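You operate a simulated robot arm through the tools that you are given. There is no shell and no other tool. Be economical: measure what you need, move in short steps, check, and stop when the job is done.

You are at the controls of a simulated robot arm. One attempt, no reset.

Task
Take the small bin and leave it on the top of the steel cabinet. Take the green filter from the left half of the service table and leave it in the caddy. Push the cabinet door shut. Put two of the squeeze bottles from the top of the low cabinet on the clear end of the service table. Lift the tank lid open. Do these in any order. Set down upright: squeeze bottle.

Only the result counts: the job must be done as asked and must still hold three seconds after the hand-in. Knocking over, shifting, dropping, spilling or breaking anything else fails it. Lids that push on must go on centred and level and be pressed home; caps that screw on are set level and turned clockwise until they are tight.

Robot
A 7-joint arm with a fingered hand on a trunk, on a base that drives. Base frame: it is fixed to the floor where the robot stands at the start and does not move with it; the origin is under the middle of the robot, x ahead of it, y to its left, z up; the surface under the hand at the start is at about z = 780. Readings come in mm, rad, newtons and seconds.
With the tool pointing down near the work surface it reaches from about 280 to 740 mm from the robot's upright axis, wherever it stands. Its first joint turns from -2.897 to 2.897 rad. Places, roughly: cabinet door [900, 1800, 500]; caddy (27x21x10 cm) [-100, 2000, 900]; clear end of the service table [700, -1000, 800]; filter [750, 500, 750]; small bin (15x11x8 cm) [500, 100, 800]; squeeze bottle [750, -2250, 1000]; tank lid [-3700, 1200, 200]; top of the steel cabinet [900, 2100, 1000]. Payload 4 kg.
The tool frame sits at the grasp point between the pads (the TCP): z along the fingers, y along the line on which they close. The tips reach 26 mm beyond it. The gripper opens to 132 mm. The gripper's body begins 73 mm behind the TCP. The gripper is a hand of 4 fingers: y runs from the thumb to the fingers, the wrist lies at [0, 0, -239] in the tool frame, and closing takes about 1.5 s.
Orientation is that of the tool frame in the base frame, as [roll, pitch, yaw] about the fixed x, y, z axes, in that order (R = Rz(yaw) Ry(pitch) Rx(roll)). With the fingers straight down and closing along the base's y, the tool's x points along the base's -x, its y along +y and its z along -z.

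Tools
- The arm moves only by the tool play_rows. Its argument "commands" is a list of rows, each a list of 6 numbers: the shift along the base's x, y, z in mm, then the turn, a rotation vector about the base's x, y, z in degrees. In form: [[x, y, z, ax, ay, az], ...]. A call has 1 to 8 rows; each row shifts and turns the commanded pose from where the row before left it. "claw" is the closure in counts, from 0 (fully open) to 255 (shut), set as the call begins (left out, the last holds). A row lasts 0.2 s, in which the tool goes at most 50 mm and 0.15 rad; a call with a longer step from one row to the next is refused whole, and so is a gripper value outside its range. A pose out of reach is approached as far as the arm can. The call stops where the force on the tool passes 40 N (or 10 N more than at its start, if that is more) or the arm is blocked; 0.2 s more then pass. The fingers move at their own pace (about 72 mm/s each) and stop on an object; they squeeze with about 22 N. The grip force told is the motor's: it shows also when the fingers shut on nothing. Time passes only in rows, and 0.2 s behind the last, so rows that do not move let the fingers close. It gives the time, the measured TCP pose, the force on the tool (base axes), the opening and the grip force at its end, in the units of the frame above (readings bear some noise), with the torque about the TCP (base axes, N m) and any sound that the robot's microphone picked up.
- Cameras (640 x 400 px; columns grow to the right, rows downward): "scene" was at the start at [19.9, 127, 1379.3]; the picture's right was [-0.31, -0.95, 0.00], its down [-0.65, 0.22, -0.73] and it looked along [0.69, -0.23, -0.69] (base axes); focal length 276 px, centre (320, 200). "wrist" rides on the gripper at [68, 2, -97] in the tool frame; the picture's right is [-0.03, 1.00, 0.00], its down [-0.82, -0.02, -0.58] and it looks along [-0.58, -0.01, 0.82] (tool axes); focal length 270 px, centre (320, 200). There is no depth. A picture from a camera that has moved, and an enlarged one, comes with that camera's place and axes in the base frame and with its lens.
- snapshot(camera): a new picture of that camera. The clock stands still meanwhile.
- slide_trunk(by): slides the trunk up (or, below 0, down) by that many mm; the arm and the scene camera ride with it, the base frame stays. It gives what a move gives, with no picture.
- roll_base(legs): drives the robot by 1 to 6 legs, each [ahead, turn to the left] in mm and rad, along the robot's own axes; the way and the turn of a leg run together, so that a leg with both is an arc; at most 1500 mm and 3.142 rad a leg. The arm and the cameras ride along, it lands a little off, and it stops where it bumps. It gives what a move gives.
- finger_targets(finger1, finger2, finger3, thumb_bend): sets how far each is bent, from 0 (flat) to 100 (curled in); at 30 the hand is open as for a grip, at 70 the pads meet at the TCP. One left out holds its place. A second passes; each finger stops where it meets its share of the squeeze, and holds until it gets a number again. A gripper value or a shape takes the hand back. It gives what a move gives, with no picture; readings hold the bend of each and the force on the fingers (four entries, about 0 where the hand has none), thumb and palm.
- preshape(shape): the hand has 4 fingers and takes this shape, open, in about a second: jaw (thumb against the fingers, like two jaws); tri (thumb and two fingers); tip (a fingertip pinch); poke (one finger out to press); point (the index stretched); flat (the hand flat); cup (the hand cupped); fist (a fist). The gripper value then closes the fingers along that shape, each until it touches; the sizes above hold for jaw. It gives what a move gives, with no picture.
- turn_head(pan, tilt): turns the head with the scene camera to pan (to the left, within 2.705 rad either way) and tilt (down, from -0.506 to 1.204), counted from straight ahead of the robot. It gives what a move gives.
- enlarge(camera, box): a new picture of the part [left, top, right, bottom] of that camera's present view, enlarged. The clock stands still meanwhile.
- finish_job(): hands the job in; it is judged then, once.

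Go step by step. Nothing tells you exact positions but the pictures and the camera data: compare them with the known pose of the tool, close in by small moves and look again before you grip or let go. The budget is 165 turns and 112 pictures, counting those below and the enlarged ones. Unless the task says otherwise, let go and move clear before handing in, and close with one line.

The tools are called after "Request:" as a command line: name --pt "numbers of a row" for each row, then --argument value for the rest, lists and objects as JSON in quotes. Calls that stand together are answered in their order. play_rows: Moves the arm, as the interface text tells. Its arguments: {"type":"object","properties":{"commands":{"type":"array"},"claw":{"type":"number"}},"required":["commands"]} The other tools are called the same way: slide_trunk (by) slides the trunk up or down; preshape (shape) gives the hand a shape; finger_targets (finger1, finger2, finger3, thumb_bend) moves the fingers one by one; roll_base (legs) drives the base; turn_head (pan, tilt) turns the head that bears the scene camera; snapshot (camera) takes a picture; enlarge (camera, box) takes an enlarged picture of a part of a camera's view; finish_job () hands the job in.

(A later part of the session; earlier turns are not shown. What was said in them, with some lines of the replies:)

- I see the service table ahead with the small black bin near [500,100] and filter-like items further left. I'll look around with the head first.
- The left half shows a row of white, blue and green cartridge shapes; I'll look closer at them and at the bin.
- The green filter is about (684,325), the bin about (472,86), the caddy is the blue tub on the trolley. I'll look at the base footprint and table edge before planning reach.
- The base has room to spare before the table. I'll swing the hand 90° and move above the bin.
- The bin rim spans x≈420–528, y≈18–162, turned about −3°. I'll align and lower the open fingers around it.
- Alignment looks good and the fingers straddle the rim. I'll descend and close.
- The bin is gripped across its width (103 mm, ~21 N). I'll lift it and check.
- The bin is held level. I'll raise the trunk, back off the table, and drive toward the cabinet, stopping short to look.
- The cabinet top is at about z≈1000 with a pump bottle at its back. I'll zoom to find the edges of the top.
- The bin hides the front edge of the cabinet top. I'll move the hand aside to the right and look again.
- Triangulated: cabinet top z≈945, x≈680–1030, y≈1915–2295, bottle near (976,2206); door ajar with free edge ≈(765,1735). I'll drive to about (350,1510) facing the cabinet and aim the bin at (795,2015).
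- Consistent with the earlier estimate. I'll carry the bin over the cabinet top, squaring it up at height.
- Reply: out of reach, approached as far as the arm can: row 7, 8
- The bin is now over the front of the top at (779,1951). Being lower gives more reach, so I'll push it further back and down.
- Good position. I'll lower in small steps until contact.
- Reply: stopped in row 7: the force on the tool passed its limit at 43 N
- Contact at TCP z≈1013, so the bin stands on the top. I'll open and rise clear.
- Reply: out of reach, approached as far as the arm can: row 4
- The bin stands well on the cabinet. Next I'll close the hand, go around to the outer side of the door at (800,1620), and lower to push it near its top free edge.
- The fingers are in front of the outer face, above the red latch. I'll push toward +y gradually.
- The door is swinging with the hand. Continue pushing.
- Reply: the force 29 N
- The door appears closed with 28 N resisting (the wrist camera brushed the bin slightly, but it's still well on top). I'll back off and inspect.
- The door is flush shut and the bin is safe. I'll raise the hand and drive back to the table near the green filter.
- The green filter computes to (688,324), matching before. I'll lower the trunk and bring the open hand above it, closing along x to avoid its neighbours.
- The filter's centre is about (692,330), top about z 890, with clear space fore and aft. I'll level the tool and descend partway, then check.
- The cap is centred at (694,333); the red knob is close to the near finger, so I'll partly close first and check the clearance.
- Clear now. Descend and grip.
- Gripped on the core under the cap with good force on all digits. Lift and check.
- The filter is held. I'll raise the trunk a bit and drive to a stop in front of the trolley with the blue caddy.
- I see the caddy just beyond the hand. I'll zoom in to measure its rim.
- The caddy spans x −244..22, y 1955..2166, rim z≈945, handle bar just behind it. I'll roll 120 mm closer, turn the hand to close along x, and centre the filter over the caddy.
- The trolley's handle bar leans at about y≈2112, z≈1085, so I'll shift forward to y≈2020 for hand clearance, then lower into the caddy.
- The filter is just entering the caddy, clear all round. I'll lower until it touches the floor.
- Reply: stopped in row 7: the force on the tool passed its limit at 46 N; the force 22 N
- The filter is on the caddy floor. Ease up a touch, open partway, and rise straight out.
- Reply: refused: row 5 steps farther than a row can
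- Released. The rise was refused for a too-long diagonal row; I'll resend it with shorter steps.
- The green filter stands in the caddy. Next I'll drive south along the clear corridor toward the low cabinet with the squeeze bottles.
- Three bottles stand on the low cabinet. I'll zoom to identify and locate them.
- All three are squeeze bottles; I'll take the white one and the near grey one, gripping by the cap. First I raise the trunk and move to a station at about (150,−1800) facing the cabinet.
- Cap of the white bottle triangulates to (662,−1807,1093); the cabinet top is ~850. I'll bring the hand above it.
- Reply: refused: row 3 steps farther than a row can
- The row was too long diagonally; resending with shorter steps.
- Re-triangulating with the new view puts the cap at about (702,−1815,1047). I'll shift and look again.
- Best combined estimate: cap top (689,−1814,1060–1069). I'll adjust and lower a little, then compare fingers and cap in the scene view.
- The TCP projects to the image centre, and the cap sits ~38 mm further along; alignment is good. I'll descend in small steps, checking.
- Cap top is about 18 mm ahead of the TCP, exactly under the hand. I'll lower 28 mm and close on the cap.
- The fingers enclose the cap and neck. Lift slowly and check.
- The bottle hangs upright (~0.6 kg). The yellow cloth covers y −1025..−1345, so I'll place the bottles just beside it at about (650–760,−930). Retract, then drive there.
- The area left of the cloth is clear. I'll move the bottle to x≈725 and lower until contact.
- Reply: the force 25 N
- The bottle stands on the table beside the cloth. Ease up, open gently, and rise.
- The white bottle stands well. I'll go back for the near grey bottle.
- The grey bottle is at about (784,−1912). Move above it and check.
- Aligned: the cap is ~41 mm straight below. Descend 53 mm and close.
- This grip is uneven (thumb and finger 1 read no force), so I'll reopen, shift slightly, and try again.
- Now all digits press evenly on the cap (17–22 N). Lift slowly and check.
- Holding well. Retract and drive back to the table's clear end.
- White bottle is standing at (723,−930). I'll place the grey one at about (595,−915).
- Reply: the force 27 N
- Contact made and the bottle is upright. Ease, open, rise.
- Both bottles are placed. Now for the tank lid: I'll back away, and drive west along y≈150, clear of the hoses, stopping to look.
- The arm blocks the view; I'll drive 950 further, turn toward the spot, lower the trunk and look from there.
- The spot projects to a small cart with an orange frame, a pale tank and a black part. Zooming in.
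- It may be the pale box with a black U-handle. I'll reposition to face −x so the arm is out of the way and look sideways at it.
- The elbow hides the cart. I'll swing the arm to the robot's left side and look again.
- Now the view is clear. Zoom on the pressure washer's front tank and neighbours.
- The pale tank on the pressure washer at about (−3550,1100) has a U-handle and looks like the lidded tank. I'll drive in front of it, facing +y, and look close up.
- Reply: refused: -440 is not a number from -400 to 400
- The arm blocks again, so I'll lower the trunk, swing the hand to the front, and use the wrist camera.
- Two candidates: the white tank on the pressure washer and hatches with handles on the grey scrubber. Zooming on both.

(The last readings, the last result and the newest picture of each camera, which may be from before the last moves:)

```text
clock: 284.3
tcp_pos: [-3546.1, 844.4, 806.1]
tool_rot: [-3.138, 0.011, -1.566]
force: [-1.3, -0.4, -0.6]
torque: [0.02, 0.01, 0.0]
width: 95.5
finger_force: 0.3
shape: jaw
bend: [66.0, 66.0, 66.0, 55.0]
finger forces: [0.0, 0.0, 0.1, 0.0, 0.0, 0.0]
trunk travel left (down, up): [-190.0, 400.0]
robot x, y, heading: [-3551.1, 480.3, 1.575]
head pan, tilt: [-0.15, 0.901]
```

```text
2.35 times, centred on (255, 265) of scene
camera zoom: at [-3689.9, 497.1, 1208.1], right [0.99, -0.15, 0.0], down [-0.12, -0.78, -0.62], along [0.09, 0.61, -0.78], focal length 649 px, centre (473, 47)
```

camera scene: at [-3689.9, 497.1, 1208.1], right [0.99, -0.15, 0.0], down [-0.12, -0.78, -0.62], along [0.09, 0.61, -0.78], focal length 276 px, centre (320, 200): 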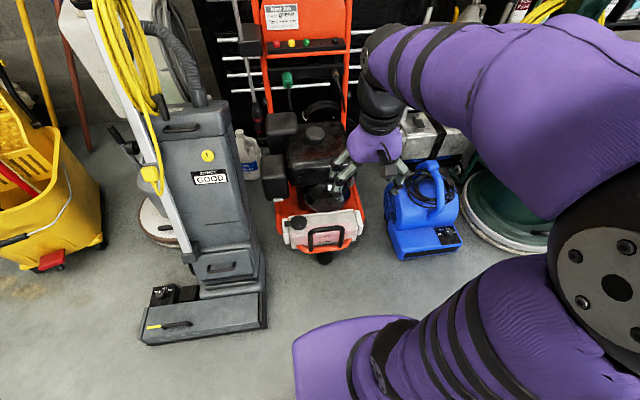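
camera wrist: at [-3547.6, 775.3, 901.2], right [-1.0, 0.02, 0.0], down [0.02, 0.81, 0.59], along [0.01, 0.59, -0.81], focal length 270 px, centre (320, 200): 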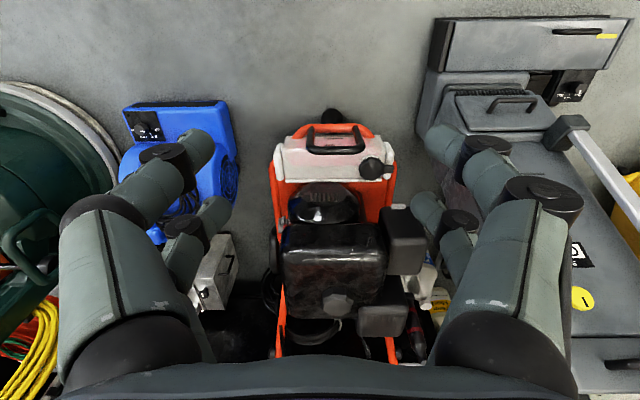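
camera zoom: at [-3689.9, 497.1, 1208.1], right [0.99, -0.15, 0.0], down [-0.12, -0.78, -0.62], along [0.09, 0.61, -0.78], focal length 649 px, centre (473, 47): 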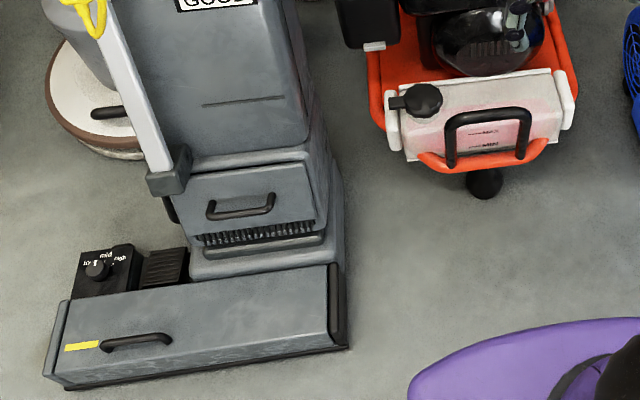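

The black knob-with-tab on the white tank at about (−3680,1135,270) best matches the stated spot. I'll bring the wrist camera nearer to inspect it.

Request:
play_rows --pt "-18 24 -26 0 0 0" --pt "-18 24 -26 0 0 0" --pt "-18 24 -26 0 0 0" --pt "-18 24 -26 0 0 0" --pt "-18 24 -26 0 0 0" --pt "-18 24 -26 0 0 0" --pt "-18 10 -26 0 0 0" --pt "0 0 0 0 0 0"

Request:
snapshot --camera "wrist"

Request:
enlarge --camera "scene" --box '[240, 80, 380, 270]'

```text
clock: 286.1
tcp_pos: [-3672.3, 998.6, 622.2]
tool_rot: [-3.137, 0.011, -1.565]
force: [-0.6, 0.1, -0.1]
torque: [-0.03, -0.03, 0.03]
width: 95.5
finger_force: 0.1
shape: jaw
bend: [66.0, 66.0, 66.0, 55.0]
finger forces: [0.0, 0.0, 0.0, 0.0, 0.0, 0.1]
trunk travel left (down, up): [-190.0, 400.0]
robot x, y, heading: [-3552.7, 481.7, 1.574]
head pan, tilt: [-0.15, 0.901]
```

```text
24 pictures are left
camera wrist: at [-3673.5, 928.8, 717.6], right [-1.0, 0.02, 0.0], down [0.01, 0.81, 0.59], along [0.01, 0.59, -0.81], focal length 270 px, centre (320, 200)
```

wrist: 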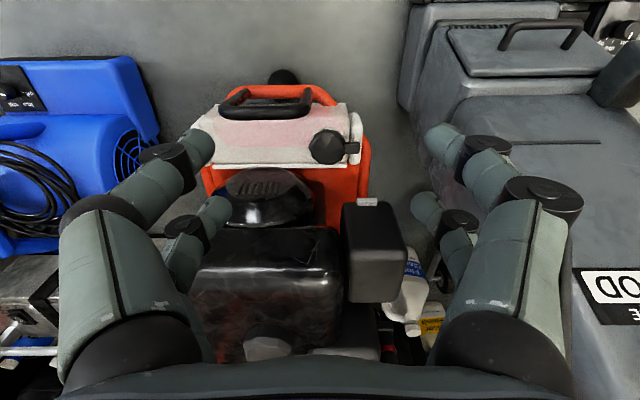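

```text
2.11 times, centred on (310, 175) of scene
camera zoom: at [-3689.9, 497.2, 1208.1], right [0.99, -0.15, 0.0], down [-0.12, -0.78, -0.62], along [0.09, 0.61, -0.78], focal length 580 px, centre (341, 253)
```

zoom: 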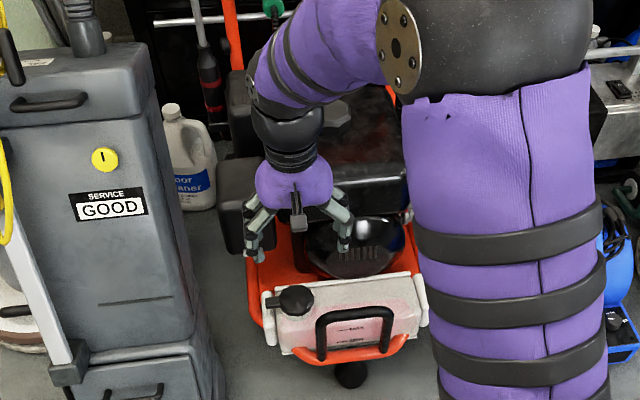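

Triangulated the black cap at (−3685,1148,247), near the stated spot. I'll go closer to understand its tab and hinge.

Request:
play_rows --pt "-3 10 -35 0 0 0" --pt "-3 10 -35 0 0 0" --pt "-3 10 -35 0 0 0" --pt "-3 10 -35 0 0 0" --pt "0 10 -35 0 0 0" --pt "0 0 -20 0 0 0" --pt "0 0 0 0 0 0" --claw 0

Request:
enlarge --camera "wrist" --box '[220, 50, 420, 230]'

Request:
enlarge --camera "scene" --box '[280, 190, 360, 250]'

```text
clock: 287.7
tcp_pos: [-3684.2, 1046.8, 427.8]
tool_rot: [-3.14, 0.012, -1.565]
force: [0.8, -1.0, 0.7]
torque: [0.01, -0.03, 0.04]
width: 131.8
finger_force: 0.0
shape: jaw
bend: [30.0, 30.0, 30.0, 30.0]
finger forces: [0.0, 0.1, 0.1, 0.1, 0.1, 0.0]
trunk travel left (down, up): [-190.0, 400.0]
robot x, y, heading: [-3550.4, 484.9, 1.567]
head pan, tilt: [-0.15, 0.901]
```

```text
2.22 times, centred on (320, 140) of wrist
camera zoom: at [-3686.0, 977.6, 523.3], right [-1.0, 0.02, 0.0], down [0.02, 0.81, 0.59], along [0.01, 0.59, -0.81], focal length 601 px, centre (320, 333)
```

zoom: 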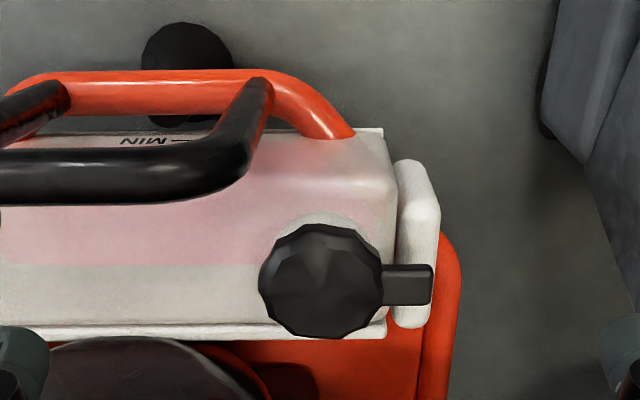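

```text
6.67 times, centred on (320, 220) of scene
camera zoom: at [-3689.9, 497.2, 1208.1], right [0.99, -0.15, 0.0], down [-0.12, -0.78, -0.62], along [0.09, 0.61, -0.78], focal length 1838 px, centre (320, 67)
```

zoom: 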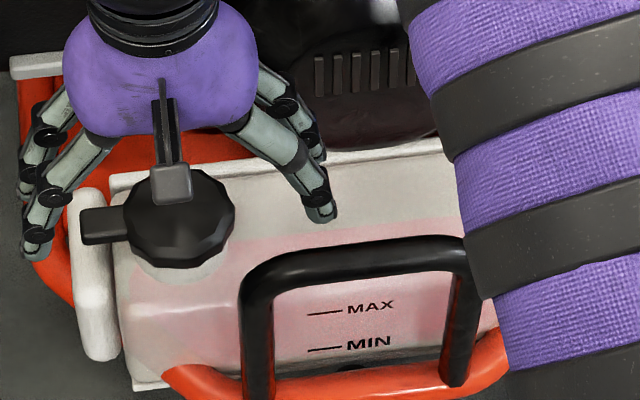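

The tank lid is the faceted black knob with a tab on its −x side. I'll turn the hand so it closes along y across the knob, partly closed, and move over it.

Request:
play_rows --pt "0 10 10 0 0 -8.2" --pt "0 10 10 0 0 -8.2" --pt "0 10 0 0 0 -8.2" --pt "0 10 0 0 0 -8.2" --pt "0 10 0 0 0 -8.2" --pt "0 10 0 0 0 -8.2" --pt "0 10 0 0 0 -8.2" --pt "0 10 0 0 0 -8.2" --claw 80

Request:
play_rows --pt "0 10 0 0 0 -8.2" --pt "0 10 0 0 0 -8.2" --pt "0 3 -20 0 0 -8.2" --pt "0 0 -40 0 0 0" --pt "0 0 0 0 0 0"

Request:
snapshot --camera "wrist"

```text
clock: 289.5
tcp_pos: [-3684.8, 1127.1, 449.0]
tool_rot: [-3.137, 0.012, -2.715]
force: [0.8, 0.9, -0.6]
torque: [0.03, 0.03, 0.0]
width: 90.8
finger_force: 0.1
shape: jaw
bend: [68.0, 68.0, 68.0, 59.0]
finger forces: [0.1, 0.1, 0.0, 0.0, 0.0, 0.0]
trunk travel left (down, up): [-190.0, 400.0]
robot x, y, heading: [-3548.2, 481.1, 1.568]
head pan, tilt: [-0.15, 0.901]
```

```text
clock: 290.7
tcp_pos: [-3686.1, 1151.2, 388.3]
tool_rot: [-3.137, 0.013, 3.141]
force: [-0.5, 0.2, -0.3]
torque: [-0.01, 0.0, 0.01]
width: 90.9
finger_force: 0.1
shape: jaw
bend: [68.0, 68.0, 68.0, 59.0]
finger forces: [0.1, 0.0, 0.0, 0.0, 0.1, 0.0]
trunk travel left (down, up): [-190.0, 400.0]
robot x, y, heading: [-3547.8, 479.7, 1.571]
head pan, tilt: [-0.15, 0.901]
```

```text
20 pictures are left
camera wrist: at [-3754.5, 1153.1, 483.6], right [0.03, 1.0, 0.0], down [0.81, -0.02, 0.59], along [0.59, -0.02, -0.81], focal length 270 px, centre (320, 200)
```

wrist: 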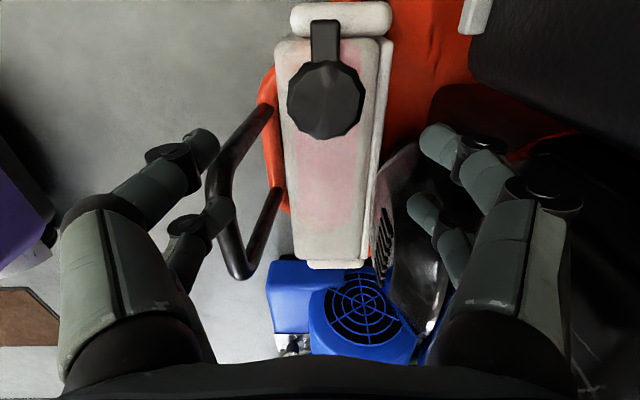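

The knob centres at (−3685,1155). I'll narrow the opening, skew by 12° to clear the engine cover, and descend in steps.

Request:
play_rows --pt "0 3 0 0 0 6" --pt "0 0 0 0 0 6" --pt "0 0 -30 0 0 0" --pt "0 0 -35 0 0 0" --pt "0 0 -20 0 0 0" --pt "0 0 0 0 0 0" --claw 100

Request:
snapshot --camera "wrist"

```text
clock: 292.1
tcp_pos: [-3684.5, 1153.4, 303.5]
tool_rot: [-3.138, 0.012, -2.93]
force: [0.7, -0.6, 1.2]
torque: [0.02, -0.02, 0.03]
width: 80.8
finger_force: 0.1
shape: jaw
bend: [71.0, 71.0, 71.0, 70.0]
finger forces: [0.0, 0.0, 0.0, 0.0, 0.0, 0.0]
trunk travel left (down, up): [-190.0, 400.0]
robot x, y, heading: [-3546.8, 480.7, 1.574]
head pan, tilt: [-0.15, 0.901]
```

```text
19 pictures are left
camera wrist: at [-3752.4, 1141.5, 397.7], right [-0.18, 0.98, 0.0], down [0.8, 0.15, 0.59], along [0.58, 0.11, -0.81], focal length 270 px, centre (320, 200)
```

wrist: 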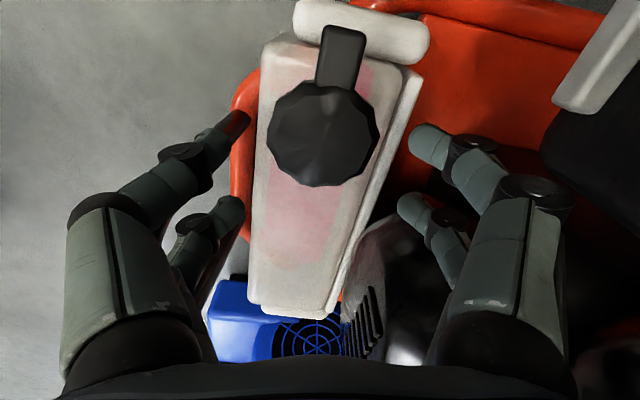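

Knob top is z≈228, ~75 mm across, and a handle post crowds the front right. I'll shift 30 mm toward the tab so the digits take both tab and knob, open a bit more, square up and descend gently.

Request:
play_rows --pt "-16 1 0 0 0 -6" --pt "-15 1 0 0 0 -6" --pt "0 0 0 0 0 0" --pt "0 0 -20 0 0 0" --pt "0 0 -15 0 0 0" --pt "0 0 0 0 0 0" --claw 72

Request:
snapshot --camera "wrist"

```text
clock: 293.5
tcp_pos: [-3716.8, 1155.5, 269.5]
tool_rot: [-3.139, 0.011, -3.14]
force: [-0.2, 0.4, -0.4]
torque: [-0.04, -0.02, -0.02]
width: 94.2
finger_force: 0.0
shape: jaw
bend: [66.0, 66.0, 66.0, 56.0]
finger forces: [0.0, 0.0, 0.0, 0.0, 0.0, 0.0]
trunk travel left (down, up): [-190.0, 400.0]
robot x, y, heading: [-3547.7, 481.3, 1.572]
head pan, tilt: [-0.15, 0.901]
```

```text
18 pictures are left
camera wrist: at [-3784.8, 1157.8, 363.4], right [0.02, 1.0, 0.0], down [0.81, -0.02, 0.59], along [0.59, -0.02, -0.81], focal length 270 px, centre (320, 200)
```

wrist: 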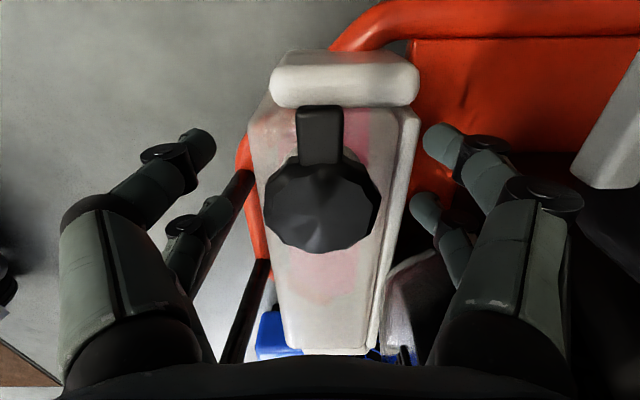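

The tab overhangs the tank top just before the bracket. A fingertip pinch on the tab looks cleaner, so I'll rise a bit, take the tip shape, and look.

Request:
play_rows --pt "0 0 40 0 0 0" --pt "0 0 40 0 0 0" --pt "0 0 0 0 0 0"

Request:
preshape --shape "tip"

Request:
snapshot --camera "wrist"

```text
clock: 294.3
tcp_pos: [-3715.6, 1155.1, 347.6]
tool_rot: [-3.138, 0.012, -3.139]
force: [-0.5, -0.3, -0.8]
torque: [0.02, -0.01, 0.0]
width: 94.4
finger_force: 0.0
shape: jaw
bend: [66.0, 66.0, 66.0, 56.0]
finger forces: [0.0, 0.0, 0.0, 0.0, 0.1, 0.0]
trunk travel left (down, up): [-190.0, 400.0]
robot x, y, heading: [-3549.8, 480.8, 1.568]
head pan, tilt: [-0.15, 0.901]
```

```text
clock: 295.2
tcp_pos: [-3715.7, 1157.0, 348.4]
tool_rot: [-3.138, 0.009, -3.141]
force: [0.1, -0.3, 0.5]
torque: [0.02, 0.01, 0.01]
width: 131.8
finger_force: 0.1
shape: tip
bend: [30.0, 30.0, 30.0, 30.0]
finger forces: [0.1, 0.0, 0.1, 0.0, 0.1, 0.0]
trunk travel left (down, up): [-190.0, 400.0]
robot x, y, heading: [-3547.6, 477.1, 1.574]
head pan, tilt: [-0.15, 0.901]
```

```text
17 pictures are left
camera wrist: at [-3784.6, 1158.0, 443.1], right [0.02, 1.0, 0.0], down [0.81, -0.02, 0.59], along [0.59, -0.02, -0.81], focal length 270 px, centre (320, 200)
```

wrist: 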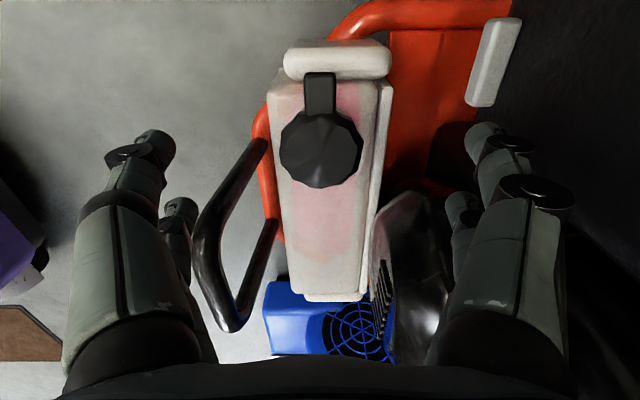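

The tip shape keeps all digits out, so I'll return to the jaw and take tab plus knob at x≈−3720, descending gently with contact stop.

Request:
preshape --shape "jaw"

Request:
play_rows --pt "-2 1 0 0 0 0" --pt "0 0 0 0 0 0" --pt "0 0 -30 0 0 0" --pt "0 0 -30 0 0 0" --pt "0 0 -20 0 0 0" --pt "0 0 -12 0 0 0" --pt "0 0 -12 0 0 0" --pt "0 0 0 0 0 0" --claw 72

Request:
snapshot --camera "wrist"

```text
clock: 296.1
tcp_pos: [-3715.3, 1156.0, 348.2]
tool_rot: [-3.138, 0.01, -3.139]
force: [-0.8, -0.2, 0.4]
torque: [0.03, 0.0, -0.01]
width: 131.9
finger_force: 0.1
shape: jaw
bend: [30.0, 30.0, 30.0, 30.0]
finger forces: [0.0, 0.1, 0.0, 0.0, 0.0, 0.0]
trunk travel left (down, up): [-190.0, 400.0]
robot x, y, heading: [-3549.8, 483.9, 1.572]
head pan, tilt: [-0.15, 0.901]
```

```text
clock: 297.9
tcp_pos: [-3718.2, 1157.0, 243.4]
tool_rot: [-3.138, 0.01, -3.14]
force: [0.6, -0.6, 0.3]
torque: [0.02, 0.01, 0.03]
width: 95.2
finger_force: 0.0
shape: jaw
bend: [66.0, 66.0, 66.0, 55.0]
finger forces: [0.0, 0.1, 0.0, 0.0, 0.1, 0.0]
trunk travel left (down, up): [-190.0, 400.0]
robot x, y, heading: [-3552.2, 480.2, 1.574]
head pan, tilt: [-0.15, 0.901]
```

```text
16 pictures are left
camera wrist: at [-3785.8, 1158.7, 339.3], right [0.02, 1.0, 0.0], down [0.81, -0.02, 0.59], along [0.59, -0.02, -0.81], focal length 270 px, centre (320, 200)
```

wrist: 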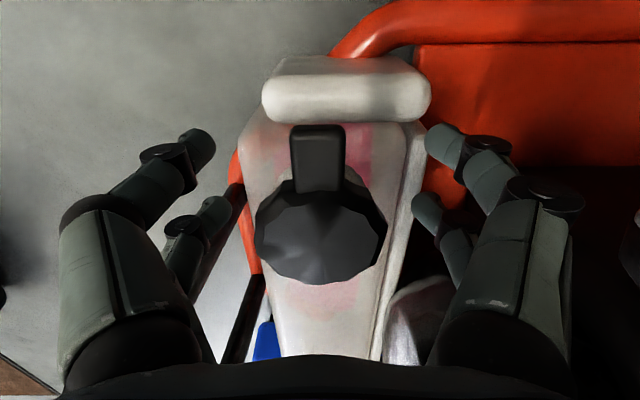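

Tab aligns with the first digit pair and the knob with the second. Close now.

Request:
play_rows --pt "0 0 -6 0 0 0" --pt "0 0 0 0 0 0" --pt "0 0 0 0 0 0" --pt "0 0 0 0 0 0" --pt "0 0 0 0 0 0" --pt "0 0 0 0 0 0" --pt "0 0 0 0 0 0" --claw 255

Request:
snapshot --camera "wrist"

```text
clock: 299.5
tcp_pos: [-3717.8, 1155.4, 238.1]
tool_rot: [-3.139, 0.012, -3.139]
force: [-4.7, -3.5, -2.0]
torque: [-0.01, 0.14, 0.04]
width: 20.5
finger_force: 21.8
shape: jaw
bend: [72.0, 74.0, 74.0, 72.0]
finger forces: [0.0, 19.8, 20.0, 0.1, 0.0, 0.0]
trunk travel left (down, up): [-190.0, 400.0]
robot x, y, heading: [-3550.6, 483.8, 1.566]
head pan, tilt: [-0.15, 0.901]
```

```text
15 pictures are left
camera wrist: at [-3786.7, 1158.4, 333.2], right [0.02, 1.0, 0.0], down [0.81, -0.02, 0.59], along [0.59, -0.02, -0.81], focal length 270 px, centre (320, 200)
```

wrist: 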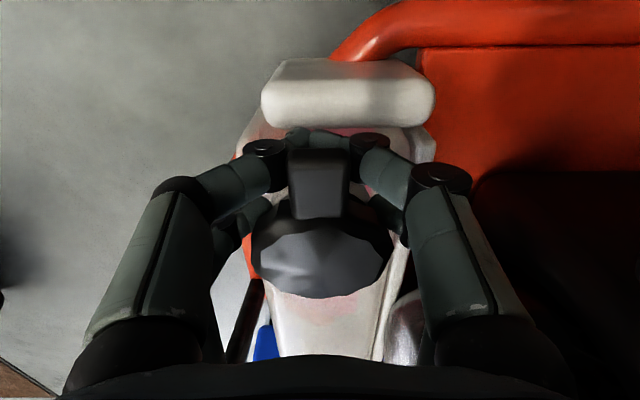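

The lid has tilted up: the fingertips closed under the tab, so the hinge is on the +x side. I'll lift along an arc toward +x in small steps.

Request:
play_rows --pt "1 0 10 0 0 0" --pt "3 0 10 0 0 0" --pt "5 0 10 0 0 0" --pt "6 0 10 0 0 0" --pt "0 0 0 0 0 0"

Request:
snapshot --camera "wrist"

```text
clock: 300.7
tcp_pos: [-3702.1, 1156.8, 278.6]
tool_rot: [-3.137, 0.01, -3.139]
force: [-0.4, 0.3, 0.2]
torque: [0.01, -0.01, 0.0]
width: 11.0
finger_force: 21.3
shape: jaw
bend: [72.0, 79.0, 79.0, 71.0]
finger forces: [0.0, 0.0, 0.1, 0.0, 0.1, 0.0]
trunk travel left (down, up): [-190.0, 400.0]
robot x, y, heading: [-3548.7, 482.1, 1.571]
head pan, tilt: [-0.15, 0.901]
```

```text
14 pictures are left
camera wrist: at [-3770.9, 1158.7, 373.4], right [0.02, 1.0, 0.0], down [0.81, -0.02, 0.59], along [0.59, -0.02, -0.81], focal length 270 px, centre (320, 200)
```

wrist: 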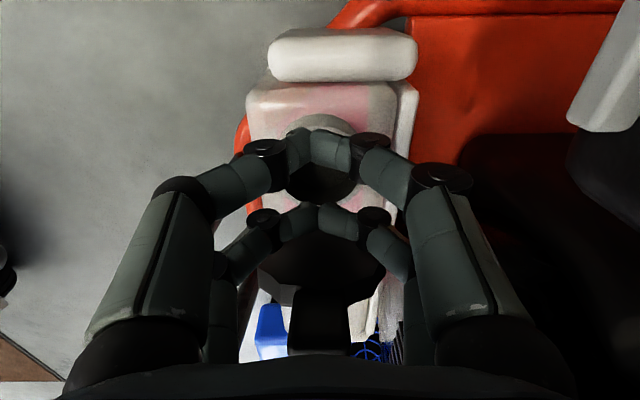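

The lid has swung up, exposing the filler neck. I'll push it a bit farther toward +x, then back off and check that it stays.

Request:
play_rows --pt "8 0 4 0 0 0" --pt "8 0 4 0 0 0" --pt "8 0 4 0 0 0" --pt "8 0 4 0 0 0" --pt "8 0 4 0 0 0" --pt "0 0 0 0 0 0"

Request:
snapshot --camera "wrist"

```text
clock: 302.1
tcp_pos: [-3663.4, 1156.4, 298.5]
tool_rot: [-3.139, 0.009, -3.141]
force: [-0.7, -0.5, 0.4]
torque: [0.02, -0.01, -0.04]
width: 11.1
finger_force: 22.3
shape: jaw
bend: [72.0, 79.0, 79.0, 71.0]
finger forces: [0.0, 0.0, 0.1, 0.0, 0.0, 0.0]
trunk travel left (down, up): [-190.0, 400.0]
robot x, y, heading: [-3549.2, 484.0, 1.572]
head pan, tilt: [-0.15, 0.901]
```

```text
13 pictures are left
camera wrist: at [-3731.0, 1158.5, 393.3], right [0.02, 1.0, 0.0], down [0.81, -0.02, 0.59], along [0.59, -0.02, -0.81], focal length 270 px, centre (320, 200)
```

wrist: 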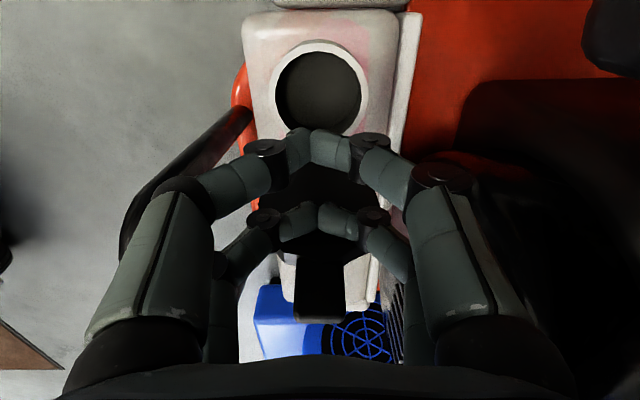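

The tank opening is fully visible with the lid thrown back. I'll retreat toward −x and up, then check that it stays.

Request:
play_rows --pt "-20 0 20 0 0 0" --pt "-20 0 30 0 0 0" --pt "0 0 45 0 0 0" --pt "0 0 45 0 0 0" --pt "0 0 45 0 0 0" --pt "0 0 0 0 0 0"

Request:
snapshot --camera "wrist"

Request:
enlarge --camera "scene" --box '[270, 170, 390, 270]'

```text
clock: 303.5
tcp_pos: [-3702.4, 1156.4, 483.3]
tool_rot: [-3.137, 0.013, -3.139]
force: [0.3, -0.2, 0.6]
torque: [0.0, 0.0, -0.05]
width: 11.1
finger_force: 22.3
shape: jaw
bend: [72.0, 79.0, 79.0, 71.0]
finger forces: [0.1, 0.0, 0.1, 0.1, 0.0, 0.0]
trunk travel left (down, up): [-190.0, 400.0]
robot x, y, heading: [-3549.7, 481.6, 1.571]
head pan, tilt: [-0.15, 0.901]
```

```text
12 pictures are left
camera wrist: at [-3771.3, 1157.9, 578.2], right [0.02, 1.0, 0.0], down [0.81, -0.02, 0.59], along [0.59, -0.02, -0.81], focal length 270 px, centre (320, 200)
```

wrist: 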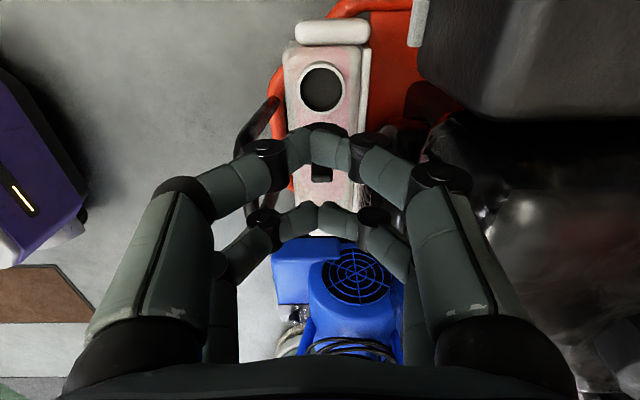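

```text
4.00 times, centred on (330, 220) of scene
camera zoom: at [-3689.9, 497.2, 1208.1], right [0.99, -0.15, 0.0], down [-0.12, -0.78, -0.62], along [0.09, 0.61, -0.78], focal length 1103 px, centre (280, 120)
```

zoom: 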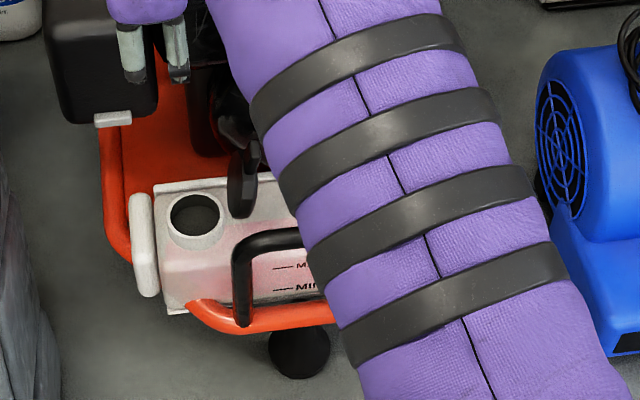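

The lid stays open past vertical with the hand clear, and all other items are done. One last retreat away from the machine before handing in.

Request:
play_rows --pt "0 0 45 0 0 0" --pt "0 -20 40 0 0 0" --pt "0 -45 0 0 0 0" --pt "0 -45 0 0 0 0" --pt "0 -45 0 0 0 0" --pt "0 0 0 0 0 0"

Request:
enlarge --camera "scene" --box '[240, 140, 400, 270]'

```text
clock: 304.9
tcp_pos: [-3703.1, 1000.9, 566.5]
tool_rot: [-3.14, 0.01, -3.14]
force: [0.4, -0.4, -0.3]
torque: [0.0, 0.0, -0.02]
width: 11.1
finger_force: 22.0
shape: jaw
bend: [72.0, 79.0, 79.0, 71.0]
finger forces: [0.0, 0.0, 0.1, 0.0, 0.0, 0.0]
trunk travel left (down, up): [-190.0, 400.0]
robot x, y, heading: [-3554.2, 482.2, 1.57]
head pan, tilt: [-0.15, 0.901]
```

```text
3.08 times, centred on (320, 205) of scene
camera zoom: at [-3689.9, 497.2, 1208.1], right [0.99, -0.15, 0.0], down [-0.12, -0.78, -0.62], along [0.09, 0.61, -0.78], focal length 848 px, centre (320, 185)
```

zoom: 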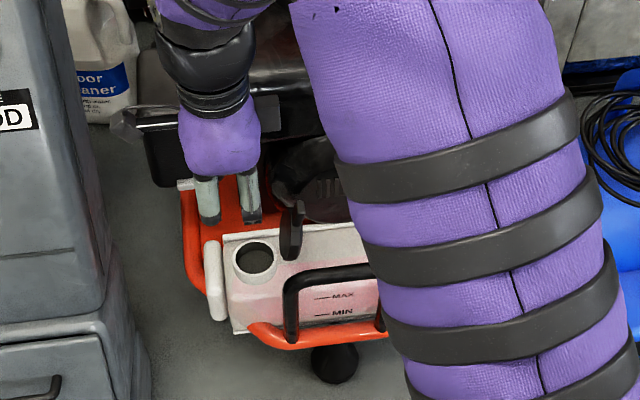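

The lid is holding open on its own and the hand is clear; every item is done, so I'm handing in.

Request:
finish_job

```text
The job is handed in.
```

All five parts are done and handed in: the bin is on the cabinet, the green filter is in the caddy, the cabinet door is shut, two squeeze bottles stand upright beside the yellow cloth on the service table, and the tank lid is open.
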